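You operate a simulated robot arm through the tools that you are given. There is no shell and no other tool. Be economical: measure what you need, move in short steps, check, and stop when the job is done.

The job below is to be done with a simulated two-armed robot. You get a single attempt, and the scene is never put back.

## Task
Test the desk lamps and the mushroom button, then reset.
Fine: black key to ON first. Hold the yellow button two seconds or more, push the mushroom button down, twist it free, then press the blue RESET.

Only the result counts: the job must be done as asked and must still hold three seconds after the hand-in. Knocking over, shifting, dropping, spilling or breaking anything else fails it.

## Robot
Two 7-joint arms with fingered hands on one trunk, on a base that drives. Base frame: it is fixed to the floor where the robot stands at the start and does not move with it; the origin is under the middle of the robot, x ahead of it, y to its left, z up. Lengths are in mm, angles in degrees, forces in N, time in s.
The left shoulder is at the start at [194, 136, 895], the right one opposite. Places, roughly: black button [500, 400, 900]; black dial [600, 200, 900]; black key [600, 0, 900]; black switch [1100, 500, 1000]; blue button [500, 300, 900]; blue minus-one key [700, 700, 900]; blue plus-one key [800, 800, 900]; blue plus-ten key [800, 700, 900]; blue zero key [700, 600, 900]; green button [600, 700, 900]; grey dial [500, 100, 900]; grey minus-one key [700, 400, 900]; grey plus-one key [700, 500, 900]; grey plus-ten key [700, 500, 900]; grey zero key [700, 400, 900]; red button [500, 600, 900]. Payload 4 kg a hand.
The tool frame of a hand sits at the grasp point between the pads (the TCP): z along the fingers, y along the line on which they close. The tips reach 25 mm beyond it. Largest opening 88 mm; the body of the gripper starts 29 mm behind the TCP. The gripper is a hand of 4 fingers: y runs from the thumb to the fingers, the wrist lies at [-13, -106, -174] in the tool frame, and closing takes about 1.5 s.
Orientation is told as [roll, pitch, yaw] about the base's x, y, z axes, in that order, counted from this pose: with the fingers straight down and the wrist toward the robot, the tool's x, y and z point along [0, 1, 0], [1, 0, 0] and [0, 0, -1] of the base frame.

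## Interface
- The arms move only by the tool drive_tool. It takes "left_plan", "right_plan" or both (then of equal length, played together; a hand with none holds still); each is a list of rows, each a list of 6 numbers: the shift along the tool's x, y, z in units of 200 mm (1.0 is 200 mm), then the turn, a rotation vector about the tool's x, y, z in units of 90 degrees (1.0 is 90 degrees). In form: [[x, y, z, wx, wy, wz], ...]. A call has 1 to 12 rows; each row is the pose to reach, as a shift and turn from the pose commanded when the call began, along the tool's axes at that moment. "left_claw" and "right_claw" are, for a hand that has rows, the finger opening in mm, from 0 to 88, set as the call begins (left out, the last holds). A call with a number of a shift or a turn outside -1 to 1 is refused whole. A row lasts 0.2 s, in which the tool goes at most 50 mm and 8.6 degrees; a call with a longer step from one row to the next is refused whole, and so is a gripper value outside its range. Where a pose cannot be reached the arm comes as near as it can. A force on the tool above 60 N (or 10 N above the force at the start of the call, whichever is more), or a blocked arm, ends the call early, and 0.2 s more pass. The fingers move at their own pace (about 153 mm/s each) and stop on an object; they squeeze with about 32 N. The grip force told is the motor's: it shows also when the fingers shut on nothing. Time passes only in rows, and 0.2 s behind the last, so rows that repeat a pose let the fingers close. The reply holds the time, the measured pose of the TCP, the force on the tool along the base axes, the opening and the grip force, in the units named above and with some noise, with the torque about the TCP (base axes, N m) and any sound that the robot's microphone picked up.
- Cameras (640 x 400 px; columns grow to the right, rows downward): "scene" is now at [131.4, 18.6, 1494.5]; the picture's right is [0.13, -0.99, 0.00], its down [-0.67, -0.09, -0.74] and it looks along [0.73, 0.10, -0.67] (base axes); focal length 214 px, centre (320, 200). "left" rides on the left gripper at [-64, -83, -98] in its tool frame; the picture's right is [-0.62, -0.37, 0.69], its down [0.71, -0.63, 0.30] and it looks along [0.32, 0.68, 0.65] (tool axes); focal length 265 px, centre (320, 200). "right" rides on the right gripper at [64, -83, -98] in its tool frame; the picture's right is [-0.62, 0.37, -0.69], its down [-0.71, -0.63, 0.30] and it looks along [-0.32, 0.68, 0.65] (tool axes); focal length 265 px, centre (320, 200).
- grab_frame(camera): a new picture of that camera. It takes no simulated time.
- raise_lower(by): slides the trunk up (or, below 0, down) by that many mm; the arms and the scene camera ride with it, the base frame stays. It gives what a move gives, with no picture.
- drive_base(legs): drives the robot by 1 to 6 legs, each [ahead, left, turn to the left] in mm, mm and degrees, along the robot's own axes; the way and the turn of a leg run together, so that a leg with both is an arc; at most 1500 mm and 180 degrees a leg. The arms and the cameras ride along, it lands a little off, and it stops where it bumps. It gives what a move gives.
- set_fingers(index, middle, ring, thumb_bend, thumb_turn, hand): sets how far each is bent, from 0 (flat) to 100 (curled in); at 30 the hand is open as for a grip, at 70 the pads meet at the TCP. One left out holds its place. A second passes; each finger stops where it meets its share of the squeeze, and holds until it gets a number again. A gripper value or a shape takes the hand back. It gives what a move gives, with no picture; readings hold the bend of each and the force on the fingers (four entries, about 0 where the hand has none), thumb and palm. thumb_turn goes from beside the hand (0) to across from the fingers (100), as for a grip.
- set_grasp(shape, hand): the hand has 4 fingers and takes this shape, open, in about a second: jaw (thumb against the fingers, like two jaws); tri (thumb and two fingers); tip (a fingertip pinch); poke (one finger out to press); point (the index stretched); flat (the hand flat); cup (the hand cupped); fist (a fist). The gripper value then closes the fingers along that shape, each until it touches; the sizes above hold for jaw. It gives what a move gives, with no picture.
- pan_tilt(pan, tilt): turns the head with the scene camera to pan (to the left, within 97 degrees either way) and tilt (down, from -29 to 69), counted from straight ahead of the robot. It gives what a move gives.
- pixel_to_xyz(camera, pixels): there is no depth. For up to 12 entries [column, row, z] of the newest picture of that camera ("zoom" is the newest enlarged one), the place [x, y] in the base frame at which the ray of that pixel passes the height z, good to about 3 mm, but the place of the scene camera against the robot may be out by one fixed shift of up to 12 mm in any direction. It takes no simulated time.
- close_up(camera, box): a new picture of the part [left, top, right, bottom] of that camera's present view, enlarged. It takes no simulated time.
- job_done(): hands the job in; it is judged then, once.

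Work in short steps. Measure before you move; look again where a grasp or a placing could have gone wrong, and mend it. You have 80 turns and 78 pictures in all, those below and enlarged ones among them. Open the grippers and draw the arms clear of the work before you hand the job in, unless the task says otherwise; then end with one line.

The tools are called after "Emit:" as name(argument=value, ...) on one line, values as JSON. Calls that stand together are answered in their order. drive_tool: Moves the arms, as the interface text tells. Its arguments: {"type":"object","properties":{"left_plan":{"type":"array","items":{"type":"array","items":{"type":"number"}}},"left_claw":{"type":"number"},"right_plan":{"type":"array","items":{"type":"array","items":{"type":"number"}}},"right_claw":{"type":"number"}},"required":[]} The other tools are called the same way: raise_lower (by) slides the trunk up or down; set_grasp (shape, hand) gives the hand a shape; set_fingers (index, middle, ring, thumb_bend, thumb_turn, hand) moves the fingers one by one; drive_base (legs) drives the base; pan_tilt (pan, tilt) turns the head that bears the scene camera; grab_frame (camera) takes a picture; pixel_to_xyz (camera, pixels) gives the place at which the rays of pixels pass given heights; close_up (camera, box) takes an enlarged picture of a part of a camera's view; job_done () hands the job in.

At the start:

```text
time_s: 0.0
left_position: [594.7, 260.6, 1241.2]
left_tcp_rot: [-0.1, -0.3, -0.1]
left_force: [-0.4, -0.1, 0.3]
left_wrist_torque: [0.01, 0.02, 0.0]
left_finger_gap: 87.9
left_finger_force: 0.1
left_shape: jaw
left_bend: [30.0, 30.0, 30.0, 30.0, 98.0]
left_finger forces: [0.1, 0.0, 0.0, 0.0, 0.0, 0.0]
right_position: [618.0, -198.9, 1300.5]
right_tcp_rot: [0.0, -0.4, 0.1]
right_force: [0.1, -0.3, 0.5]
right_wrist_torque: [-0.01, -0.03, -0.01]
right_finger_gap: 87.7
right_finger_force: 0.1
right_shape: jaw
right_bend: [30.0, 30.0, 30.0, 30.0, 97.0]
right_finger forces: [0.0, 0.1, 0.0, 0.1, 0.0, 0.0]
trunk travel left (down, up): [-500.0, 270.0]
robot x, y, heading: [0.6, 3.0, 0.0]
head pan, tilt: [7.5, 42.8]
```

scene: 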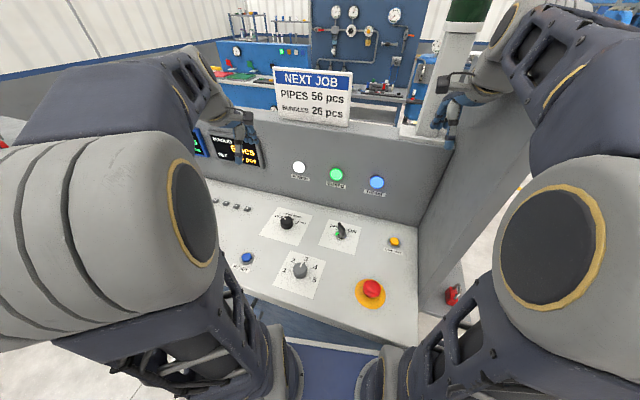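
right: 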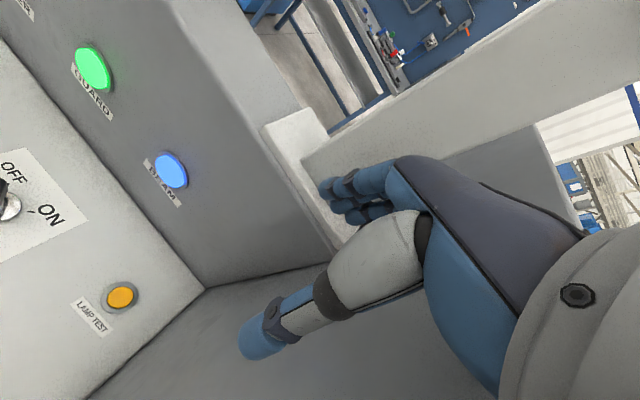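
left: 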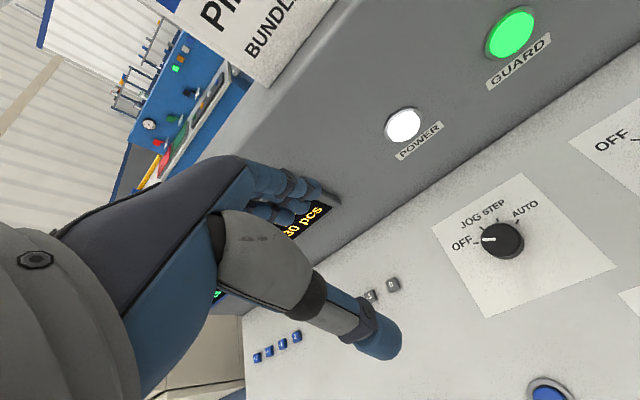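

The panel shows the black key near scene (341,231), lamp-test yellow (395,241), the mushroom (372,289) and blue reset (247,258). I'll enlarge that part of the view.

Emit:
close_up(camera="scene", box=[220, 150, 440, 330])

Emit:
pixel_to_xyz(camera="scene", pixels=[[341, 231, 900], [395, 241, 900], [372, 289, 900], [247, 258, 900], [300, 270, 900], [287, 222, 900]])

```text
2.22 times, centred on (330, 240) of scene
```

zoom: 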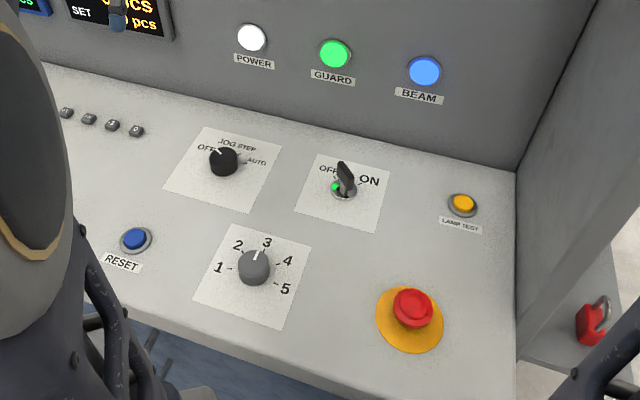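

```text
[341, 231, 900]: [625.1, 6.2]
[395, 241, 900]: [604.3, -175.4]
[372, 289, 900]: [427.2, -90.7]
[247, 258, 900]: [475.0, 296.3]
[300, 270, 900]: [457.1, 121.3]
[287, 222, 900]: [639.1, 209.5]
```

I'll get rays from both wrist cameras at two heights, to triangulate the panel's height and slope.

Emit:
pixel_to_xyz(camera="right", pixels=[[120, 296, 850], [120, 296, 950], [90, 68, 950], [170, 170, 950], [205, 289, 850], [205, 289, 950]])

Emit:
pixel_to_xyz(camera="scene", pixels=[[395, 241, 850], [395, 241, 950], [287, 222, 850], [287, 222, 950], [247, 258, 850], [247, 258, 950], [341, 238, 850], [341, 238, 950]])

Emit:
pixel_to_xyz(camera="left", pixels=[[502, 240, 850], [502, 240, 950], [548, 392, 850], [548, 392, 950]])

```text
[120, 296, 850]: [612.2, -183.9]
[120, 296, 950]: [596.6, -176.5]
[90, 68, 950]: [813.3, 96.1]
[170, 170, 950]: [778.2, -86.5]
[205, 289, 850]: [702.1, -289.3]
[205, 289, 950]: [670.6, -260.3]
```

```text
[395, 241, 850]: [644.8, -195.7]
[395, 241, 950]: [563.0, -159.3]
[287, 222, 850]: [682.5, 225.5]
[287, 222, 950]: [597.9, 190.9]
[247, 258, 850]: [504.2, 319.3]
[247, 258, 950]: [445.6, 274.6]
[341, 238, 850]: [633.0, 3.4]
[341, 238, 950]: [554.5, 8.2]
```

```text
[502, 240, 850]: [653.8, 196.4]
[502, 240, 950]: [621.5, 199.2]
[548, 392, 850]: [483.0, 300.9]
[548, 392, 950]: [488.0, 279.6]
```

Panel height comes out near 890–900 with a slight slope. Now close looks at the key and the mushroom.

Emit:
close_up(camera="scene", box=[310, 205, 374, 245])

Emit:
close_up(camera="scene", box=[340, 260, 404, 320])

```text
10.00 times, centred on (342, 225) of scene
```

zoom: 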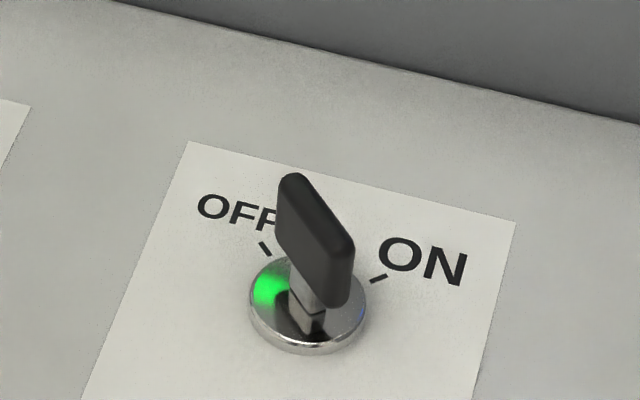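

```text
6.67 times, centred on (372, 290) of scene
```

zoom: 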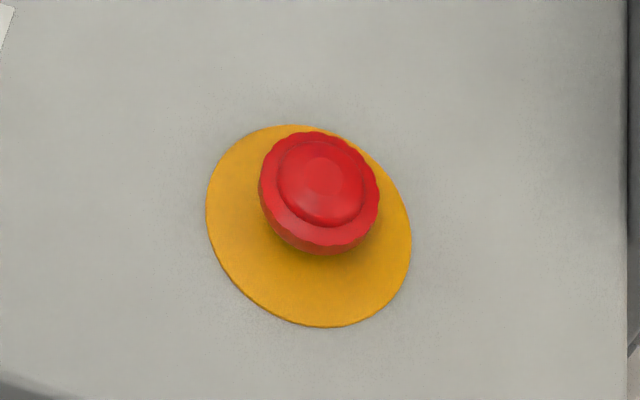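

The key is on its OFF tick (upper left); ON is about 90° clockwise. The mushroom at x≈440 is too near, so I back off 200 mm and raise the trunk 180 mm.

Emit:
drive_base(legs=[[-200, 0, 0]])

Emit:
raise_lower(by=180)

Emit:
grab_frame(camera="scene")

Emit:
grab_frame(camera="right")

```text
time_s: 1.2
left_position: [500.8, 258.6, 1237.1]
left_tcp_rot: [0.0, 0.1, -0.1]
left_force: [-0.8, 0.1, -0.6]
left_wrist_torque: [0.01, -0.01, 0.0]
left_finger_gap: 87.9
left_finger_force: 0.1
left_shape: jaw
left_bend: [30.0, 30.0, 30.0, 30.0, 98.0]
left_finger forces: [0.0, 0.1, 0.0, 0.1, 0.0, 0.0]
right_position: [527.1, -192.9, 1297.4]
right_tcp_rot: [0.2, -0.1, 0.9]
right_force: [0.7, 1.7, -0.1]
right_wrist_torque: [-0.2, 0.15, -0.08]
right_finger_gap: 88.2
right_finger_force: 0.1
right_shape: jaw
right_bend: [30.0, 30.0, 30.0, 30.0, 98.0]
right_finger forces: [0.1, 0.0, 0.0, 0.0, 0.1, 0.1]
trunk travel left (down, up): [-500.0, 270.0]
robot x, y, heading: [-98.8, 0.7, -0.2]
head pan, tilt: [7.5, 42.8]
stopped in leg 1: the force on the tool passed its limit (the readings are from after the stop); the commanded pose is now the measured one
```

```text
time_s: 3.2
left_position: [499.9, 259.4, 1417.0]
left_tcp_rot: [0.0, 0.0, 0.1]
left_force: [-0.6, -0.3, 0.0]
left_wrist_torque: [0.0, -0.02, 0.04]
left_finger_gap: 87.6
left_finger_force: 0.1
left_shape: jaw
left_bend: [30.0, 30.0, 30.0, 30.0, 98.0]
left_finger forces: [0.1, 0.1, 0.1, 0.1, 0.0, 0.1]
right_position: [528.4, -193.0, 1476.4]
right_tcp_rot: [0.1, 0.0, 0.9]
right_force: [-0.5, -0.3, 0.5]
right_wrist_torque: [0.02, 0.0, 0.02]
right_finger_gap: 88.1
right_finger_force: 0.0
right_shape: jaw
right_bend: [30.0, 30.0, 30.0, 30.0, 98.0]
right_finger forces: [0.1, 0.0, 0.1, 0.0, 0.0, 0.0]
trunk travel left (down, up): [-680.0, 90.0]
robot x, y, heading: [-100.6, -3.0, 0.1]
head pan, tilt: [7.5, 42.8]
```

```text
71 pictures are left
```

scene: 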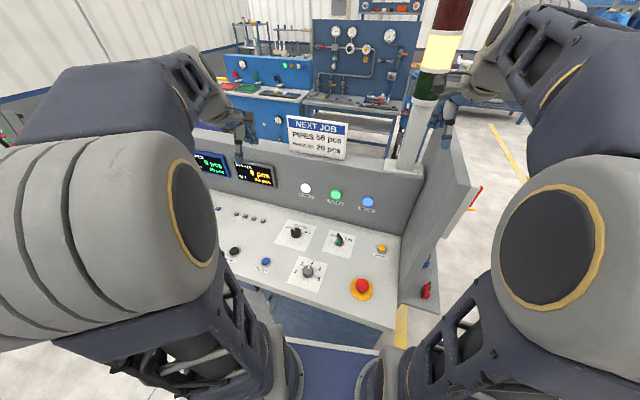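

```text
70 pictures are left
```

right: 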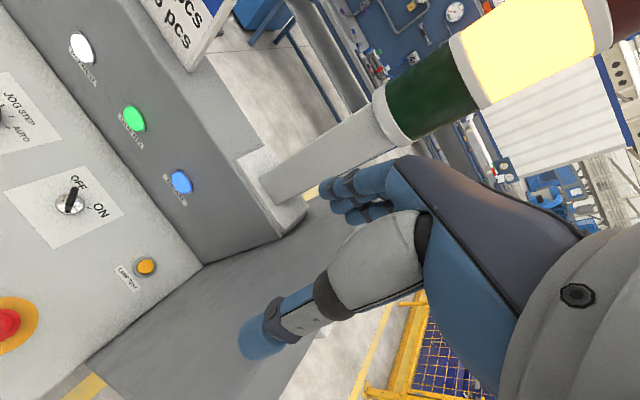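

The drive stopped after 100 mm with no lasting force; nothing looks shifted. I'll drive back another 100 mm.

Emit:
drive_base(legs=[[-100, 0, 0]])

Emit:
grab_frame(camera="scene")

```text
time_s: 4.3
left_position: [403.5, 260.5, 1417.9]
left_tcp_rot: [0.1, -0.1, 0.1]
left_force: [0.3, 0.0, -0.4]
left_wrist_torque: [0.01, 0.04, -0.02]
left_finger_gap: 88.1
left_finger_force: 0.1
left_shape: jaw
left_bend: [30.0, 30.0, 30.0, 30.0, 98.0]
left_finger forces: [0.0, 0.0, 0.0, 0.0, 0.0, 0.0]
right_position: [429.3, -192.9, 1477.7]
right_tcp_rot: [0.1, 0.0, 0.9]
right_force: [-0.5, 1.0, 0.2]
right_wrist_torque: [0.02, -0.02, -0.03]
right_finger_gap: 88.3
right_finger_force: 0.1
right_shape: jaw
right_bend: [30.0, 30.0, 30.0, 30.0, 98.0]
right_finger forces: [0.0, 0.1, 0.1, 0.0, 0.1, 0.0]
trunk travel left (down, up): [-680.0, 90.0]
robot x, y, heading: [-200.3, 0.3, 0.1]
head pan, tilt: [7.5, 42.8]
```

```text
69 pictures are left
```

scene: 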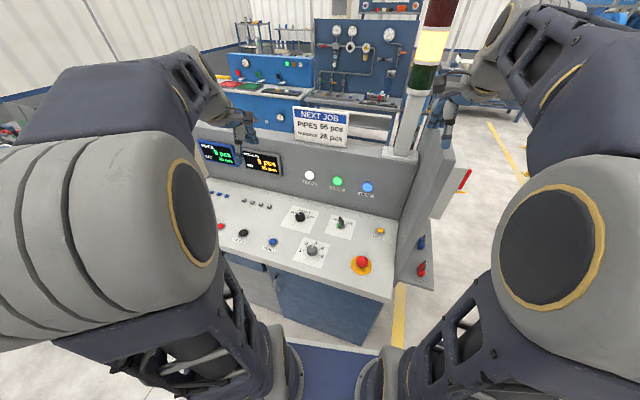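

Right hand goes toward a point above the key (605, 0), turning toward yaw +60 on the way down.

Emit:
drive_tool(right_plan=[[0.12, 0.11, 0.12, 0, 0, -0.083], [0.24, 0.22, 0.25, 0, 0, -0.167], [0.36, 0.33, 0.37, 0, 0, -0.25], [0.48, 0.44, 0.5, 0, 0, -0.333], [0.6, 0.55, 0.62, 0, 0, -0.417], [0.72, 0.66, 0.75, 0, 0, -0.5], [0.84, 0.77, 0.87, 0, 0, -0.583], [0.96, 0.88, 1.0, 0, 0, -0.667], [0.96, 0.88, 1.0, 0, 0, -0.75], [0.96, 0.88, 1.0, 0, 0, -0.833], [0.96, 0.88, 1.0, 0, 0, -0.917], [0.96, 0.88, 1.0, 0, 0, -1.0]])

Emit:
grab_frame(camera="scene")

Emit:
grab_frame(camera="right")

```text
time_s: 6.9
left_position: [403.4, 259.7, 1417.5]
left_tcp_rot: [0.1, 0.0, -0.1]
left_force: [-0.9, -0.1, -0.1]
left_wrist_torque: [0.01, -0.02, -0.03]
left_finger_gap: 87.7
left_finger_force: 0.1
left_shape: jaw
left_bend: [30.0, 30.0, 30.0, 30.0, 98.0]
left_finger forces: [0.0, 0.0, 0.0, 0.1, 0.0, 0.1]
right_position: [603.3, 1.2, 1279.3]
right_tcp_rot: [-0.1, -0.2, 91.0]
right_force: [-0.4, 0.9, -0.4]
right_wrist_torque: [0.0, -0.01, 0.02]
right_finger_gap: 88.0
right_finger_force: 0.1
right_shape: jaw
right_bend: [30.0, 30.0, 30.0, 30.0, 98.0]
right_finger forces: [0.0, 0.1, 0.0, 0.0, 0.1, 0.0]
trunk travel left (down, up): [-680.0, 90.0]
robot x, y, heading: [-196.6, -4.5, 0.1]
head pan, tilt: [7.5, 42.8]
```

```text
68 pictures are left
```

scene: 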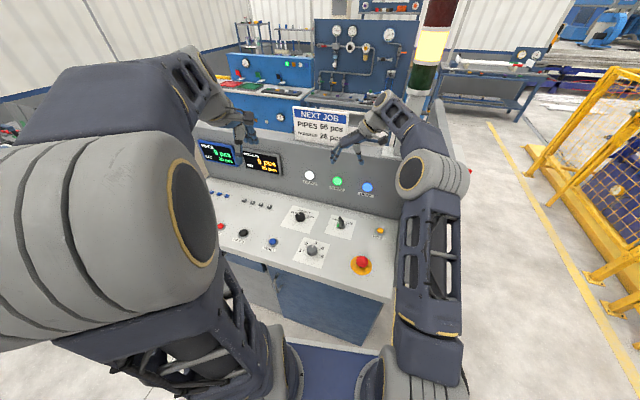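

```text
67 pictures are left
```

right: 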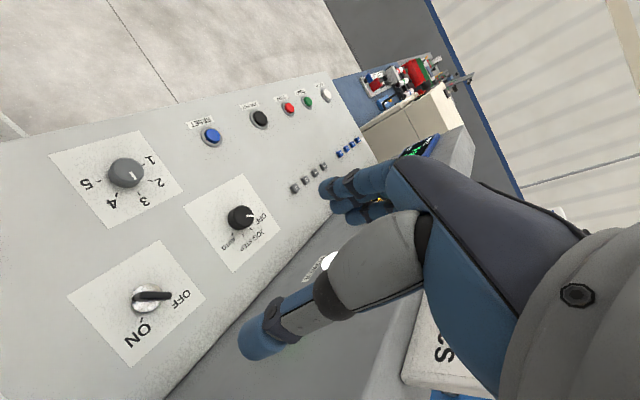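

Yaw 91 was reached cleanly. I measure the key from this view (base at (146,298)) and other parts.

Emit:
pixel_to_xyz(camera="right", pixels=[[146, 300, 880], [146, 300, 900], [146, 300, 920], [167, 294, 920], [167, 294, 940], [138, 296, 940], [212, 137, 880], [212, 137, 900], [180, 291, 900], [137, 318, 900], [240, 218, 900]])

Emit:
pixel_to_xyz(camera="scene", pixels=[[340, 225, 880], [340, 225, 900], [340, 225, 920], [273, 242, 880], [273, 242, 900], [300, 215, 900], [380, 231, 880], [380, 231, 900], [362, 267, 880], [362, 267, 900]])

Emit:
drive_tool(right_plan=[[0, 0, 0.1, 0, 0, -0.08], [0, 0, 0.2, 0, 0, -0.17], [0, 0, 0.3, 0, 0, -0.25], [0, 0, 0.4, 0, 0, -0.33], [0, 0, 0.4, 0, 0, -0.41], [0, 0, 0.4, 0, 0, -0.49]])

Emit:
grab_frame(camera="right")

```text
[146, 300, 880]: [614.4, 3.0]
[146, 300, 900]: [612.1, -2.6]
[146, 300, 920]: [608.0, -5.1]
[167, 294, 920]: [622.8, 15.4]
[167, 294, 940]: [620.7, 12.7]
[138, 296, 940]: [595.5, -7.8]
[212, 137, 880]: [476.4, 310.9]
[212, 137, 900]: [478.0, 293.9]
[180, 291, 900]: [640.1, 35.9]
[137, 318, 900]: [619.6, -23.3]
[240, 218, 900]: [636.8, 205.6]
```

```text
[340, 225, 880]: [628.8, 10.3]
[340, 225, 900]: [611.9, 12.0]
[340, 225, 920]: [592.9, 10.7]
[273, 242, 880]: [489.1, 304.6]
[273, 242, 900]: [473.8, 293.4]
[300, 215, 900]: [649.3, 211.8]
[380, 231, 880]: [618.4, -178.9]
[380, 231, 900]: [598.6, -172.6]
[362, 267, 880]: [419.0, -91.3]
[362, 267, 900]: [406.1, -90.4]
```

```text
time_s: 8.3
left_position: [403.9, 259.5, 1418.0]
left_tcp_rot: [0.0, 0.0, 0.1]
left_force: [-0.8, -0.4, 0.0]
left_wrist_torque: [0.0, 0.0, 0.0]
left_finger_gap: 87.7
left_finger_force: 0.1
left_shape: jaw
left_bend: [30.0, 30.0, 30.0, 30.0, 98.0]
left_finger forces: [0.1, 0.0, 0.0, 0.1, 0.1, 0.0]
right_position: [589.3, 2.3, 1206.2]
right_tcp_rot: [-0.2, 0.1, 127.9]
right_force: [0.4, -0.5, 0.1]
right_wrist_torque: [0.01, 0.04, 0.0]
right_finger_gap: 88.1
right_finger_force: 0.0
right_shape: jaw
right_bend: [30.0, 30.0, 30.0, 30.0, 98.0]
right_finger forces: [0.0, 0.1, 0.0, 0.0, 0.1, 0.1]
right hand out of reach, approached as far as the arm can: row 5, 6
trunk travel left (down, up): [-680.0, 90.0]
robot x, y, heading: [-197.2, 0.6, 0.1]
head pan, tilt: [7.5, 42.8]
```

```text
66 pictures are left
```

right: 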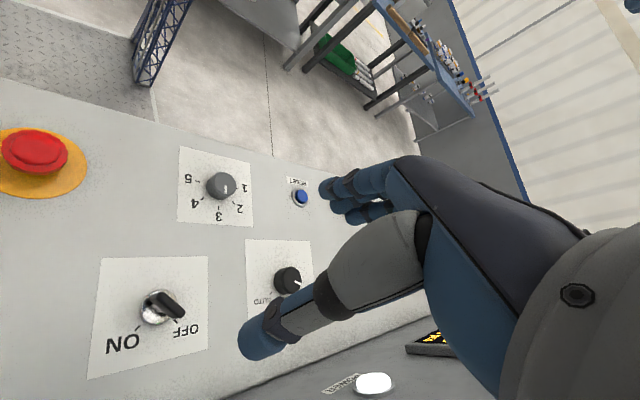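

The arm reaches yaw ≈128. I triangulate the same features from this second view: key ring (156,308), key top tip, blue (299,198), mushroom (35,155).

Emit:
pixel_to_xyz(camera="right", pixels=[[156, 309, 880], [156, 309, 900], [156, 309, 920], [299, 197, 870], [299, 197, 890], [299, 197, 910], [35, 150, 900], [35, 150, 940], [166, 304, 940], [185, 323, 890], [139, 329, 890]])

Emit:
close_up(camera="right", box=[90, 250, 250, 370])

```text
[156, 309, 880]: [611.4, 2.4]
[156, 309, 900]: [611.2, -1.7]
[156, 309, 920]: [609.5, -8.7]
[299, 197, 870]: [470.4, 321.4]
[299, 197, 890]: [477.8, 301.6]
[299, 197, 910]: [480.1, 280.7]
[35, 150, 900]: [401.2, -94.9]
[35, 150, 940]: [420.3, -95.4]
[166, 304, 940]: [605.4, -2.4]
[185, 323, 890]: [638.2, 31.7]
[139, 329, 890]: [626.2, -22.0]
```

```text
3.33 times, centred on (170, 310) of right
```

zoom: 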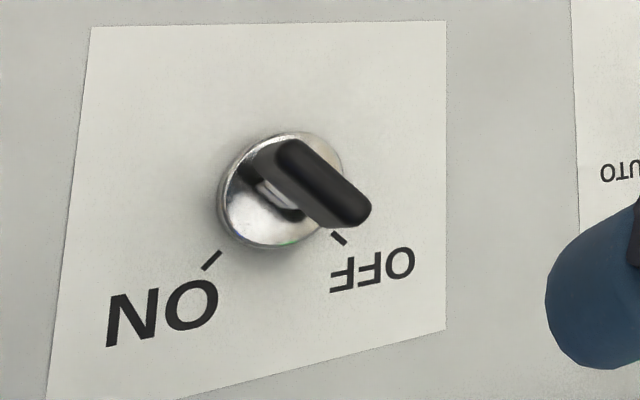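

Key axis is at about (610, 0), panel ≈ 890, key top ≈ 940, with OFF ≈ +43° and ON ≈ −50°. I back the yaw to ~126, centre on the key and go down to z≈1005.

Emit:
drive_tool(right_plan=[[-0.018, -0.025, 0.15, 0, 0, 0.05], [-0.018, -0.025, 0.35, 0, 0, 0.1], [-0.018, -0.025, 0.55, 0, 0, 0.1], [-0.018, -0.025, 0.75, 0, 0, 0.1], [-0.018, -0.025, 0.9, 0, 0, 0.1], [-0.018, -0.025, 1.0, 0, 0, 0.1], [-0.018, -0.025, 1.0, 0, 0, 0.1]])

Emit:
grab_frame(camera="right")

Emit:
grab_frame(camera="scene")

```text
time_s: 9.9
left_position: [403.4, 261.0, 1418.2]
left_tcp_rot: [0.0, -0.1, 0.0]
left_force: [-0.6, -0.2, 0.0]
left_wrist_torque: [0.01, -0.01, 0.02]
left_finger_gap: 88.0
left_finger_force: 0.0
left_shape: jaw
left_bend: [30.0, 30.0, 30.0, 30.0, 98.0]
left_finger forces: [0.1, 0.0, 0.1, 0.0, 0.0, 0.0]
right_position: [595.2, 0.5, 1002.9]
right_tcp_rot: [-0.1, 0.0, 118.8]
right_force: [-0.6, 0.1, -0.7]
right_wrist_torque: [0.0, -0.01, 0.02]
right_finger_gap: 88.0
right_finger_force: 0.0
right_shape: jaw
right_bend: [30.0, 30.0, 30.0, 30.0, 98.0]
right_finger forces: [0.0, 0.0, 0.0, 0.0, 0.0, 0.0]
trunk travel left (down, up): [-680.0, 90.0]
robot x, y, heading: [-197.6, 0.8, 0.4]
head pan, tilt: [7.5, 42.8]
```

```text
64 pictures are left
```

right: 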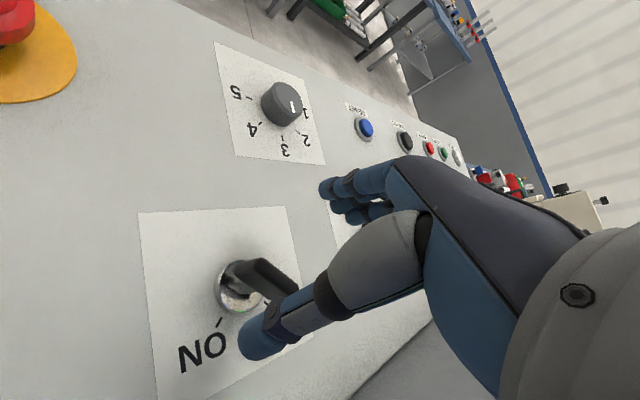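

```text
63 pictures are left
```

scene: 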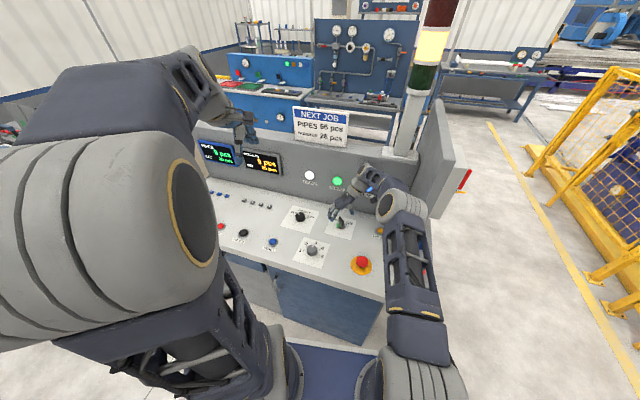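

Now at (595, 0.5, 1003), yaw 119. I check the key location once more with this nearer view: ring (238,288), bow top (262,275).

Emit:
close_up(camera="right", box=[130, 200, 330, 380])

Emit:
pixel_to_xyz(camera="right", pixels=[[238, 290, 885], [238, 290, 900], [230, 266, 930], [230, 266, 945], [298, 290, 930], [298, 290, 945], [262, 275, 940], [217, 325, 885], [14, 30, 920], [14, 30, 900]])

```text
2.22 times, centred on (230, 290) of right
```

zoom: 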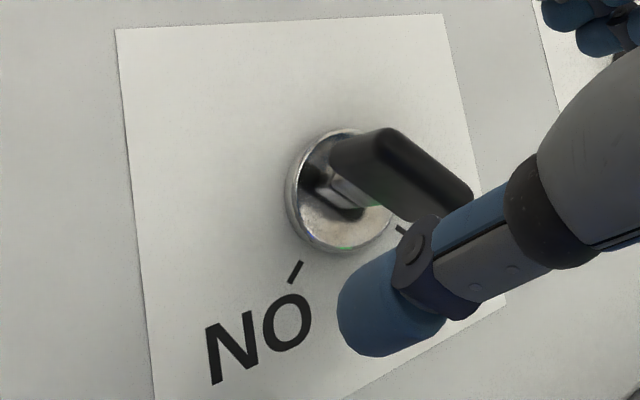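

```text
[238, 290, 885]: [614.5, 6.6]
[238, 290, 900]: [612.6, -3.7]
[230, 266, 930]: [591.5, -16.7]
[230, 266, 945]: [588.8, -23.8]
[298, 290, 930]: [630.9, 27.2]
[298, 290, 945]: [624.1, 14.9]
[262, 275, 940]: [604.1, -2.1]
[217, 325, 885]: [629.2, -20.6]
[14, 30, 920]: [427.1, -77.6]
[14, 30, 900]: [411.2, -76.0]
```

Bow spans about z 915–948 around (608, 0). I turn to yaw ≈127 over it and lower the TCP to ≈938.

Emit:
drive_tool(right_plan=[[-0.03, -0.018, 0, 0, 0, -0.045], [-0.06, -0.036, 0, 0, 0, -0.09], [-0.06, -0.036, 0.1, 0, 0, -0.09], [-0.06, -0.036, 0.2, 0, 0, -0.09], [-0.06, -0.036, 0.28, 0, 0, -0.09], [-0.06, -0.036, 0.325, 0, 0, -0.09]], right_claw=88)

Emit:
grab_frame(camera="right")

Emit:
close_up(camera="scene", box=[310, 180, 390, 240])

```text
time_s: 11.3
left_position: [402.7, 260.4, 1417.6]
left_tcp_rot: [-0.1, 0.0, 0.0]
left_force: [-0.8, -0.3, 0.4]
left_wrist_torque: [-0.01, 0.02, 0.0]
left_finger_gap: 87.6
left_finger_force: 0.1
left_shape: jaw
left_bend: [30.0, 30.0, 30.0, 30.0, 98.0]
left_finger forces: [0.0, 0.0, 0.0, 0.1, 0.0, 0.0]
right_position: [600.2, -2.4, 942.5]
right_tcp_rot: [0.0, 0.0, 126.9]
right_force: [0.0, 0.0, -0.8]
right_wrist_torque: [-0.01, 0.02, 0.02]
right_finger_gap: 88.2
right_finger_force: 0.1
right_shape: jaw
right_bend: [30.0, 30.0, 30.0, 30.0, 98.0]
right_finger forces: [0.1, 0.0, 0.0, 0.0, 0.0, 0.1]
right hand out of reach, approached as far as the arm can: row 2, 3, 4, 5, 6
trunk travel left (down, up): [-680.0, 90.0]
robot x, y, heading: [-200.3, 1.9, 0.4]
head pan, tilt: [7.5, 42.8]
```

```text
61 pictures are left
```

right: 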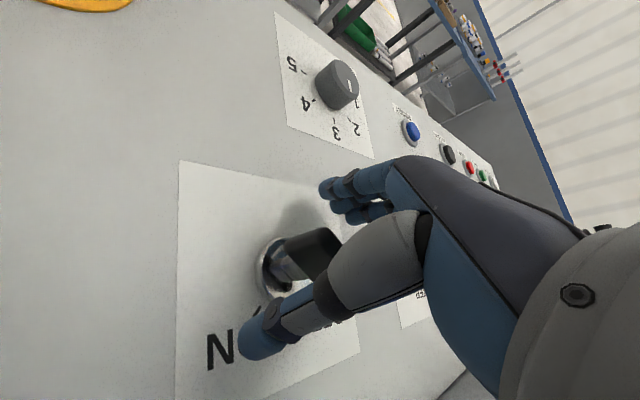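

```text
6.67 times, centred on (350, 210) of scene
```

zoom: 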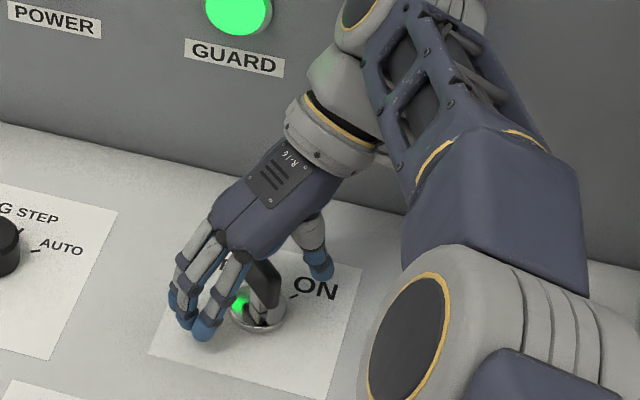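

The TCP stops at x=600 because the wrist is at the limit of reach. I lift 80 mm, drive 80 mm ahead, and re-aim.

Emit:
drive_tool(right_plan=[[0, 0, -0.2, 0, 0, 0], [0, 0, -0.4, 0, 0, 0], [0, 0, -0.4, 0, 0, 0]])

Emit:
drive_base(legs=[[80, 0, 0]])

```text
time_s: 12.1
left_position: [403.4, 259.3, 1417.9]
left_tcp_rot: [0.1, 0.0, 0.1]
left_force: [0.0, 0.3, 0.2]
left_wrist_torque: [-0.02, -0.01, 0.0]
left_finger_gap: 88.0
left_finger_force: 0.0
left_shape: jaw
left_bend: [30.0, 30.0, 30.0, 30.0, 98.0]
left_finger forces: [0.0, 0.1, 0.0, 0.0, 0.1, 0.0]
right_position: [607.5, 2.4, 1021.9]
right_tcp_rot: [-0.3, -0.2, 127.4]
right_force: [0.2, -0.2, -0.4]
right_wrist_torque: [0.02, 0.0, 0.02]
right_finger_gap: 87.8
right_finger_force: 0.0
right_shape: jaw
right_bend: [30.0, 30.0, 30.0, 30.0, 98.0]
right_finger forces: [0.0, 0.0, 0.0, 0.0, 0.0, 0.0]
right hand out of reach, approached as far as the arm can: row 2, 3
trunk travel left (down, up): [-680.0, 90.0]
robot x, y, heading: [-200.9, 1.8, 0.2]
head pan, tilt: [7.5, 42.8]
```

```text
time_s: 13.2
left_position: [511.9, 243.3, 1382.7]
left_tcp_rot: [0.0, 1.7, -0.7]
left_force: [-0.2, 0.3, 0.2]
left_wrist_torque: [0.06, -0.04, 0.03]
left_finger_gap: 87.6
left_finger_force: 0.0
left_shape: jaw
left_bend: [30.0, 30.0, 30.0, 30.0, 98.0]
left_finger forces: [0.0, 0.1, 0.1, 0.0, 0.1, 0.0]
right_position: [611.2, 2.2, 999.3]
right_tcp_rot: [0.3, -1.0, 128.7]
right_force: [-0.2, 0.1, 0.4]
right_wrist_torque: [0.0, -0.04, -0.03]
right_finger_gap: 87.8
right_finger_force: 0.0
right_shape: jaw
right_bend: [30.0, 30.0, 30.0, 30.0, 98.0]
right_finger forces: [0.0, 0.0, 0.0, 0.0, 0.0, 0.0]
trunk travel left (down, up): [-680.0, 90.0]
robot x, y, heading: [-146.2, -5.2, -0.4]
head pan, tilt: [7.5, 42.8]
stopped in leg 1: the robot was blocked; the commanded pose is now the measured one
```

The base was blocked after 55 mm and both arms were pushed. I need to see what happened.

Emit:
grab_frame(camera="scene")

Emit:
grab_frame(camera="right")

Emit:
grab_frame(camera="left")

```text
59 pictures are left
```

scene: 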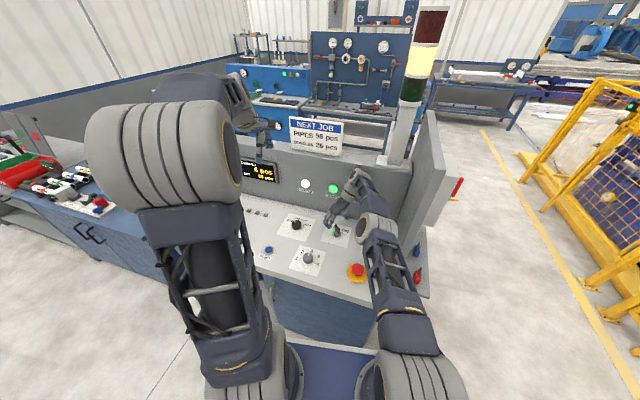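

```text
58 pictures are left
```

right: 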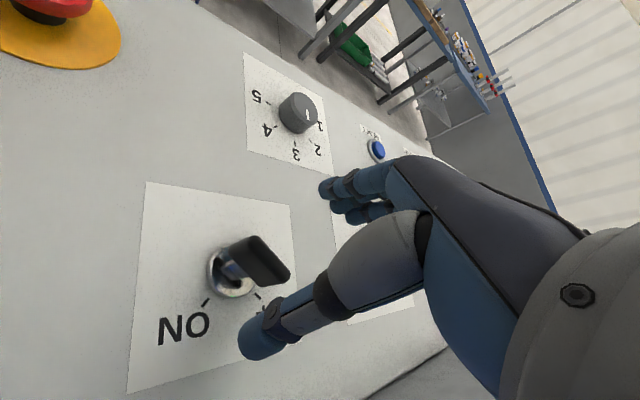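

```text
57 pictures are left
```

left: 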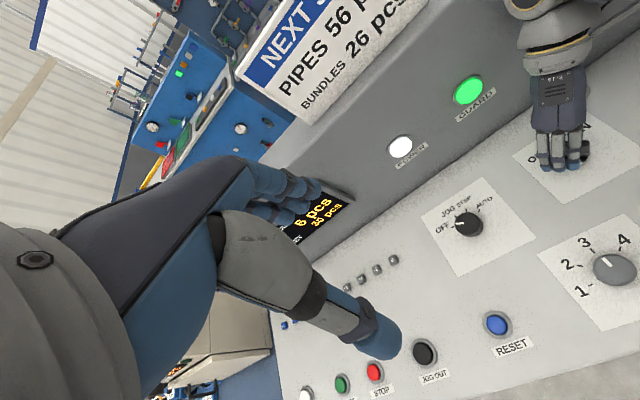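

Nothing on the console has moved, and the TCP is now at (611, 2, 999) with yaw 129, right over the key. I lower 60 mm and see whether it reaches now.

Emit:
drive_tool(right_plan=[[0.01, 0, 0.1, 0, 0, 0], [0.01, 0, 0.2, 0, 0, 0], [0.01, 0, 0.3, 0, 0, 0], [0.01, 0, 0.31, 0, 0, 0]], right_claw=88)

Emit:
grab_frame(camera="right")

```text
time_s: 14.4
left_position: [538.8, 245.8, 1360.8]
left_tcp_rot: [0.0, 3.0, -0.4]
left_force: [-0.3, -1.4, 0.4]
left_wrist_torque: [0.09, -0.07, 0.06]
left_finger_gap: 87.8
left_finger_force: 0.0
left_shape: jaw
left_bend: [30.0, 30.0, 30.0, 30.0, 98.0]
left_finger forces: [0.0, 0.0, 0.0, 0.0, 0.0, 0.0]
right_position: [612.0, 6.7, 935.1]
right_tcp_rot: [-0.3, -0.8, 129.0]
right_force: [-0.8, 0.2, -0.3]
right_wrist_torque: [0.02, 0.01, 0.01]
right_finger_gap: 88.0
right_finger_force: 0.0
right_shape: jaw
right_bend: [30.0, 30.0, 30.0, 30.0, 98.0]
right_finger forces: [0.1, 0.1, 0.1, 0.0, 0.1, 0.0]
right hand out of reach, approached as far as the arm can: row 3, 4
trunk travel left (down, up): [-680.0, 90.0]
robot x, y, heading: [-151.2, -7.0, -0.0]
head pan, tilt: [7.5, 42.8]
stopped in row 4 (right hand): the arm was blocked; the commanded pose is now the measured one
```

```text
56 pictures are left
```

right: 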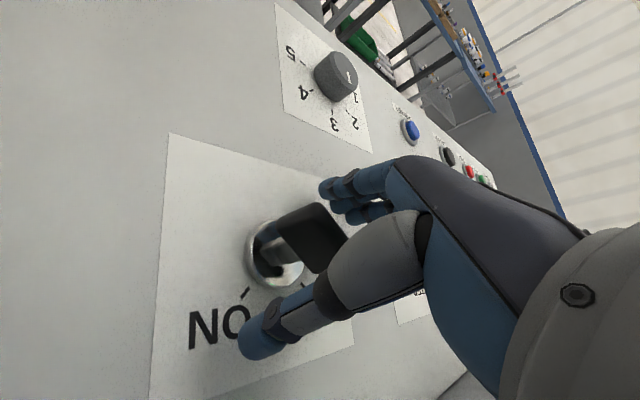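

The TCP is at (612, 7, 935) over the key, but the left arm is drifting (538, 246, 1361). I look at the scene before closing.

Emit:
grab_frame(camera="scene")

Emit:
close_up(camera="scene", box=[300, 150, 400, 250])

```text
55 pictures are left
```

scene: 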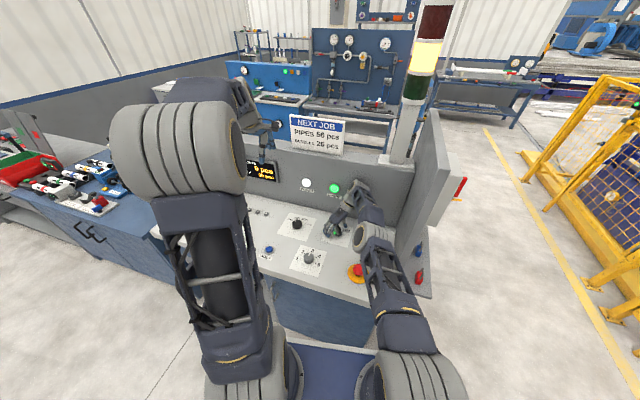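

```text
4.00 times, centred on (350, 200) of scene
```

zoom: 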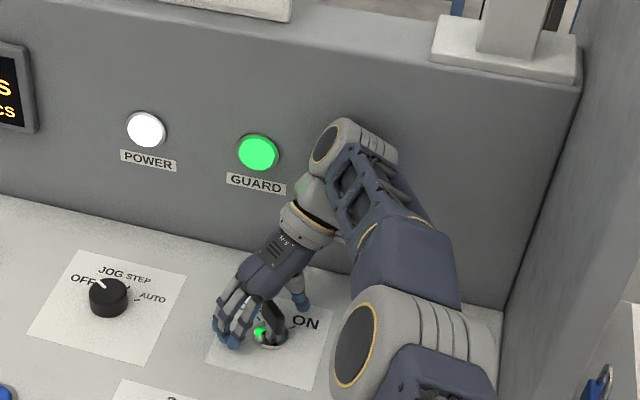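

The wrist sits near the back wall; turning the key clockwise swings it away from there. The fingers straddle the bow, so I close on it now with a few mm of centring.

Emit:
drive_tool(right_plan=[[0, -0.015, 0, 0, 0, 0], [0, -0.015, 0, 0, 0, 0], [0, -0.015, 0, 0, 0, 0], [0, -0.015, 0, 0, 0, 0], [0, -0.015, 0, 0, 0, 0], [0, -0.015, 0, 0, 0, 0], [0, -0.015, 0, 0, 0, 0], [0, -0.015, 0, 0, 0, 0]], right_claw=0)

Emit:
close_up(camera="scene", box=[300, 170, 380, 250])

Emit:
grab_frame(camera="right")

```text
time_s: 16.4
left_position: [558.1, 250.3, 1347.2]
left_tcp_rot: [-0.1, 4.1, -0.3]
left_force: [-0.6, -0.9, 0.2]
left_wrist_torque: [0.03, -0.06, 0.0]
left_finger_gap: 87.9
left_finger_force: 0.2
left_shape: jaw
left_bend: [30.0, 30.0, 30.0, 30.0, 98.0]
left_finger forces: [0.0, 0.1, 0.1, 0.0, 0.0, 0.0]
right_position: [613.4, 5.2, 935.1]
right_tcp_rot: [-0.4, -0.3, 129.2]
right_force: [-7.3, -8.9, -4.4]
right_wrist_torque: [-0.16, 0.24, -0.03]
right_finger_gap: 2.2
right_finger_force: 31.6
right_shape: jaw
right_bend: [70.0, 70.0, 70.0, 75.0, 100.0]
right_finger forces: [20.3, 9.2, 0.1, 0.0, 29.2, 0.1]
trunk travel left (down, up): [-680.0, 90.0]
robot x, y, heading: [-152.0, -4.4, -0.2]
head pan, tilt: [7.5, 42.8]
stopped in row 8 (right hand): the arm was blocked; the commanded pose is now the measured one
```

```text
5.00 times, centred on (340, 210) of scene
```

zoom: 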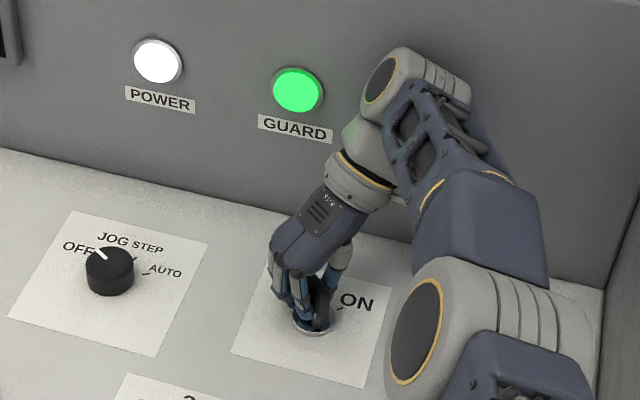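

```text
52 pictures are left
```

right: 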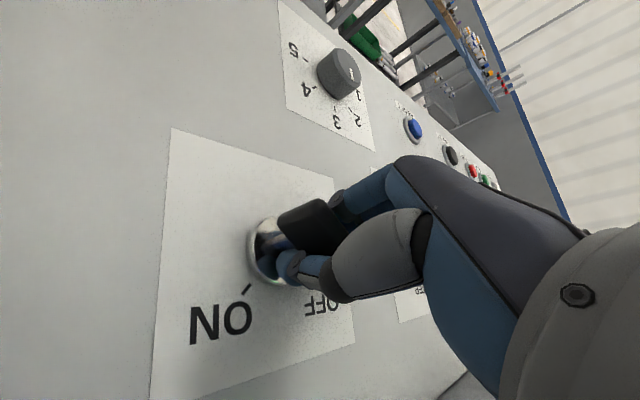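

The thumb and two fingers grip the key (about 30 N). I turn clockwise first by ~36° and check.

Emit:
drive_tool(right_plan=[[0.001, -0.002, 0, 0, 0, 0.08], [0.002, -0.004, 0, 0, 0, 0.16], [0.003, -0.005, 0, 0, 0, 0.24], [0.004, -0.007, 0, 0, 0, 0.32], [0.005, -0.009, 0, 0, 0, 0.4]])

Emit:
close_up(camera="scene", box=[300, 170, 380, 250])

Emit:
grab_frame(camera="right")

```text
time_s: 17.1
left_position: [570.3, 271.0, 1330.2]
left_tcp_rot: [-0.1, 5.0, 0.5]
left_force: [-0.8, -1.3, -0.1]
left_wrist_torque: [0.02, -0.03, 0.0]
left_finger_gap: 87.8
left_finger_force: 0.0
left_shape: jaw
left_bend: [30.0, 30.0, 30.0, 30.0, 98.0]
left_finger forces: [0.0, 0.1, 0.0, 0.0, 0.0, 0.1]
right_position: [636.6, 20.7, 929.4]
right_tcp_rot: [-0.8, 1.5, 115.9]
right_force: [3.4, -32.5, 3.1]
right_wrist_torque: [-0.43, -0.03, 0.33]
right_finger_gap: 3.4
right_finger_force: 32.1
right_shape: jaw
right_bend: [70.0, 70.0, 70.0, 76.0, 94.0]
right_finger forces: [0.0, 0.0, 0.1, 0.0, 39.7, 0.0]
right hand out of reach, approached as far as the arm can: row 1, 2, 3
trunk travel left (down, up): [-680.0, 90.0]
robot x, y, heading: [-156.5, 7.6, 0.7]
head pan, tilt: [7.5, 42.8]
stopped in row 3 (right hand): the arm was blocked; the commanded pose is now the measured one
```

```text
5.00 times, centred on (340, 210) of scene
```

zoom: 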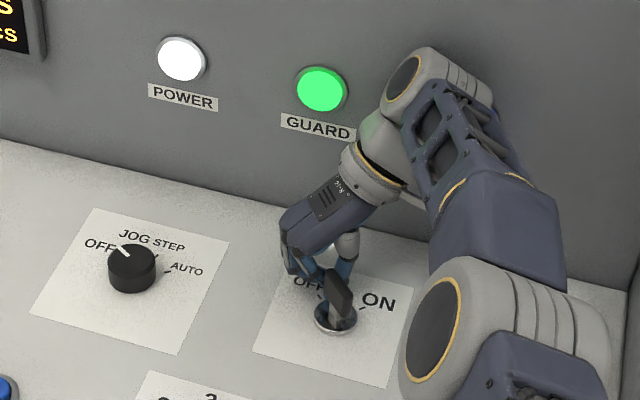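

```text
50 pictures are left
```

right: 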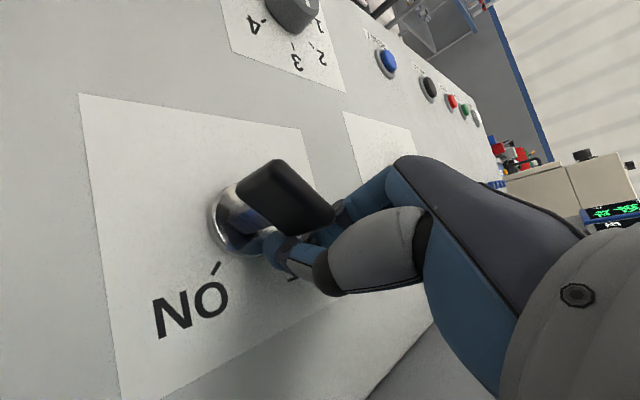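

The right arm is wedged against the back wall and slipped off the key. I open, lift straight up, and then back away.

Emit:
drive_tool(right_plan=[[0, 0, 0, 0, 0, 0], [0, 0, 0, 0, 0, 0], [0, 0, 0, 0, 0, 0], [0, 0, -0.1, 0, 0, 0], [0, 0, -0.25, 0, 0, 0], [0, 0, -0.45, 0, 0, 0], [0, 0, -0.65, 0, 0, 0]], right_claw=88)

Emit:
grab_frame(camera="scene")

```text
time_s: 18.2
left_position: [586.6, 260.6, 1315.9]
left_tcp_rot: [-0.1, 5.9, 0.0]
left_force: [-0.2, -1.2, 0.4]
left_wrist_torque: [0.05, -0.02, 0.02]
left_finger_gap: 87.8
left_finger_force: 0.0
left_shape: jaw
left_bend: [30.0, 30.0, 30.0, 30.0, 98.0]
left_finger forces: [0.1, 0.1, 0.0, 0.1, 0.0, 0.0]
right_position: [625.7, 21.7, 934.8]
right_tcp_rot: [1.7, -0.5, 116.4]
right_force: [0.1, -1.0, 0.3]
right_wrist_torque: [-0.01, -0.05, -0.02]
right_finger_gap: 87.6
right_finger_force: 0.1
right_shape: jaw
right_bend: [30.0, 30.0, 30.0, 30.0, 98.0]
right_finger forces: [0.0, 0.1, 0.0, 0.0, 0.1, 0.1]
right hand out of reach, approached as far as the arm can: row 5
trunk travel left (down, up): [-680.0, 90.0]
robot x, y, heading: [-162.9, 1.9, 0.4]
head pan, tilt: [7.5, 42.8]
stopped in row 5 (right hand): the arm was blocked; the commanded pose is now the measured one
```

```text
49 pictures are left
```

scene: 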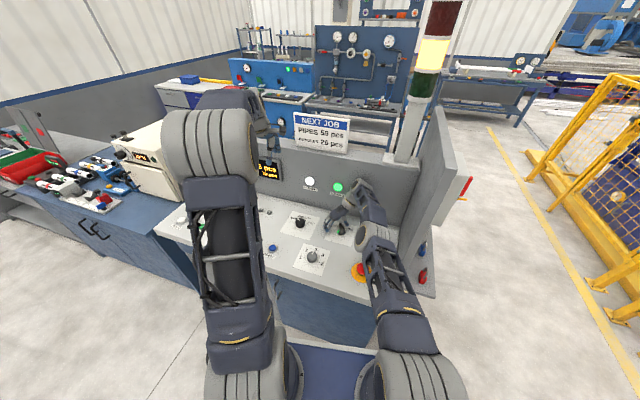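

The wrist is likely caught under the protruding BEAM lamp. I slide the hand along the finger plane away from the wall (the key stays between the open fingers), then turn yaw back and lift.

Emit:
drive_tool(right_plan=[[0.08, 0, 0, 0, 0, 0], [0.16, 0, 0, 0, 0, 0], [0.24, 0, 0, 0, 0, 0], [0.24, 0, -0.02, 0, 0, 0.08], [0.24, 0, -0.05, 0, 0, 0.16], [0.24, 0, -0.1, 0, 0, 0.24], [0.24, 0, -0.2, 0, 0, 0.3], [0.24, 0, -0.35, 0, 0, 0.3], [0.24, 0, -0.5, 0, 0, 0.3]])

Emit:
grab_frame(camera="scene")

```text
time_s: 20.2
left_position: [598.8, 266.2, 1313.4]
left_tcp_rot: [0.0, 6.1, 0.3]
left_force: [0.4, -0.2, -1.1]
left_wrist_torque: [-0.02, -0.03, -0.02]
left_finger_gap: 88.1
left_finger_force: 0.0
left_shape: jaw
left_bend: [30.0, 30.0, 30.0, 30.0, 98.0]
left_finger forces: [0.0, 0.0, 0.1, 0.0, 0.0, 0.1]
right_position: [610.8, -4.1, 1019.6]
right_tcp_rot: [3.4, 0.5, 89.1]
right_force: [0.3, 0.7, 0.1]
right_wrist_torque: [0.01, -0.01, 0.01]
right_finger_gap: 87.9
right_finger_force: 0.0
right_shape: jaw
right_bend: [30.0, 30.0, 30.0, 30.0, 98.0]
right_finger forces: [0.1, 0.0, 0.0, 0.0, 0.0, 0.1]
right hand out of reach, approached as far as the arm can: row 1, 2
trunk travel left (down, up): [-680.0, 90.0]
robot x, y, heading: [-152.1, 6.0, 0.3]
head pan, tilt: [7.5, 42.8]
```

```text
48 pictures are left
```

scene: 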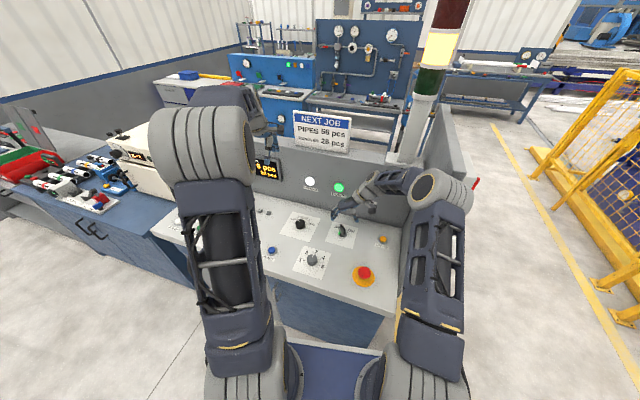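

The right hand is free at (611, −4, 1020), yaw 89. I look at the key's present angle.

Emit:
grab_frame(camera="right")

Emit:
close_up(camera="scene", box=[300, 190, 400, 260])

```text
47 pictures are left
```

right: 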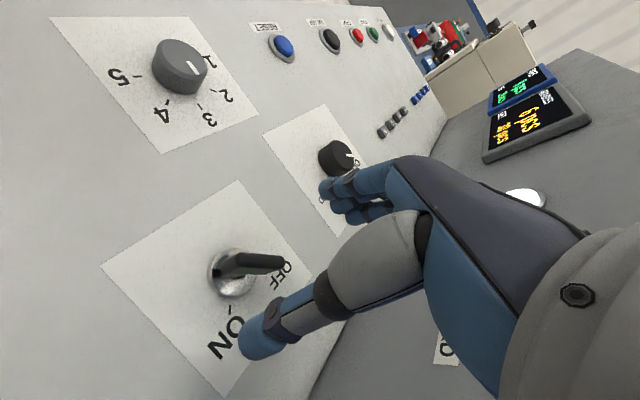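

```text
5.71 times, centred on (350, 225) of scene
```

zoom: 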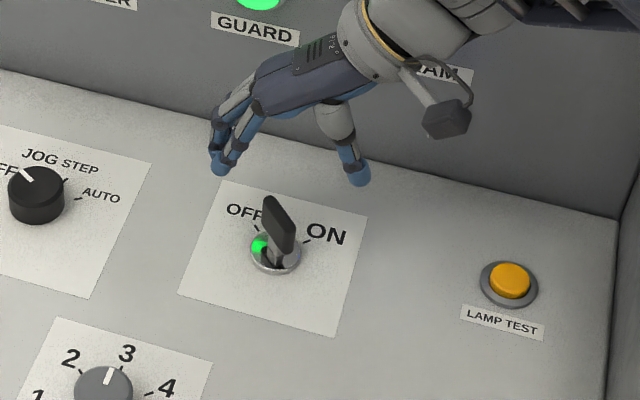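

The key is still near OFF. I triangulate the bow's height with right-camera and scene rays (ring, bow tip).

Emit:
close_up(camera="right", box=[170, 200, 330, 340])

Emit:
pixel_to_xyz(camera="right", pixels=[[232, 275, 890], [232, 275, 900], [284, 265, 920], [284, 265, 940], [284, 265, 960], [222, 258, 920], [222, 258, 940], [222, 258, 960]])

Emit:
pixel_to_xyz(camera="scene", pixels=[[342.2, 234.1, 890], [342.2, 234.1, 900], [340.9, 224.7, 920], [340.9, 224.7, 940], [340.9, 224.7, 960]])

```text
2.86 times, centred on (250, 270) of right
```

zoom: 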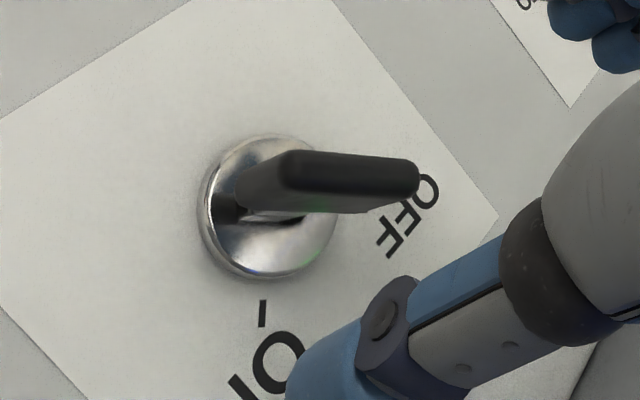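

```text
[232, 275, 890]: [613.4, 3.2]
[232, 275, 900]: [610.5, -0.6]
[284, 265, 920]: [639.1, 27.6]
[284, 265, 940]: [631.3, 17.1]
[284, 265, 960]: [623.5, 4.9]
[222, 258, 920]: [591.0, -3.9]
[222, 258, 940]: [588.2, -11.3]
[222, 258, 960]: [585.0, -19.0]
```

```text
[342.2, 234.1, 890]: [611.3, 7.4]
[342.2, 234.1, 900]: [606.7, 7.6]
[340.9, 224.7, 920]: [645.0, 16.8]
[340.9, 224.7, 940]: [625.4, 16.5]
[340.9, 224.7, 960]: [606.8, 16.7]
```

Bow spans about (598,−6)–(627,13) with top at z≈945, so the earlier grip was too low, on the thin blade. I go to yaw 95, TCP (608, 0, 946), where closing squares the bow clockwise.

Emit:
drive_tool(right_plan=[[0.015, 0.02, 0.1, 0.038, 0, -0.06], [0.015, 0.02, 0.2, 0.038, 0, -0.067], [0.015, 0.02, 0.3, 0.038, 0, -0.067], [0.015, 0.02, 0.37, 0.038, 0, -0.067], [0.015, 0.02, 0.37, 0.038, 0, -0.067]], right_claw=88)

Emit:
grab_frame(camera="right")

Emit:
close_up(camera="scene", box=[300, 180, 400, 250])

```text
time_s: 21.4
left_position: [590.1, 272.4, 1316.8]
left_tcp_rot: [-0.2, 5.7, 0.4]
left_force: [-0.1, -0.3, 0.2]
left_wrist_torque: [-0.01, -0.01, -0.02]
left_finger_gap: 88.1
left_finger_force: 0.1
left_shape: jaw
left_bend: [30.0, 30.0, 30.0, 30.0, 98.0]
left_finger forces: [0.0, 0.1, 0.1, 0.0, 0.1, 0.0]
right_position: [599.7, 7.6, 958.6]
right_tcp_rot: [2.5, 4.2, 95.5]
right_force: [0.4, 0.1, 0.5]
right_wrist_torque: [0.01, -0.02, -0.02]
right_finger_gap: 87.9
right_finger_force: 0.1
right_shape: jaw
right_bend: [30.0, 30.0, 30.0, 30.0, 98.0]
right_finger forces: [0.0, 0.0, 0.0, 0.1, 0.0, 0.0]
trunk travel left (down, up): [-680.0, 90.0]
robot x, y, heading: [-156.7, 2.8, 0.6]
head pan, tilt: [7.5, 42.8]
```

```text
44 pictures are left
```

right: 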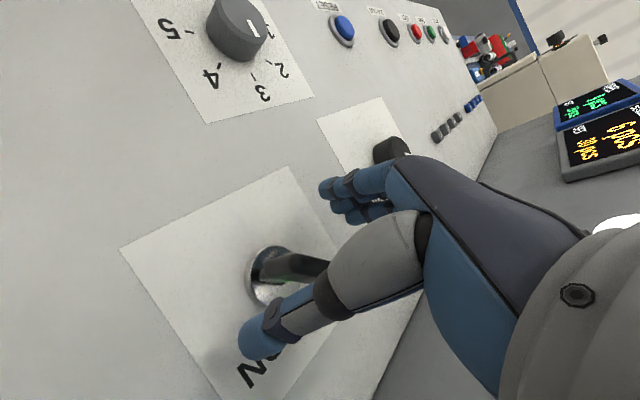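

```text
5.71 times, centred on (350, 215) of scene
```

zoom: 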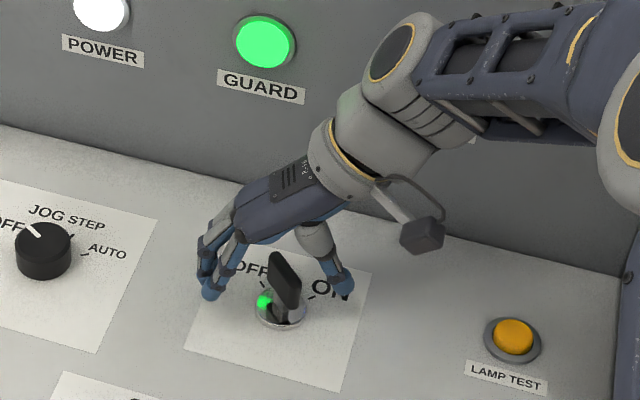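

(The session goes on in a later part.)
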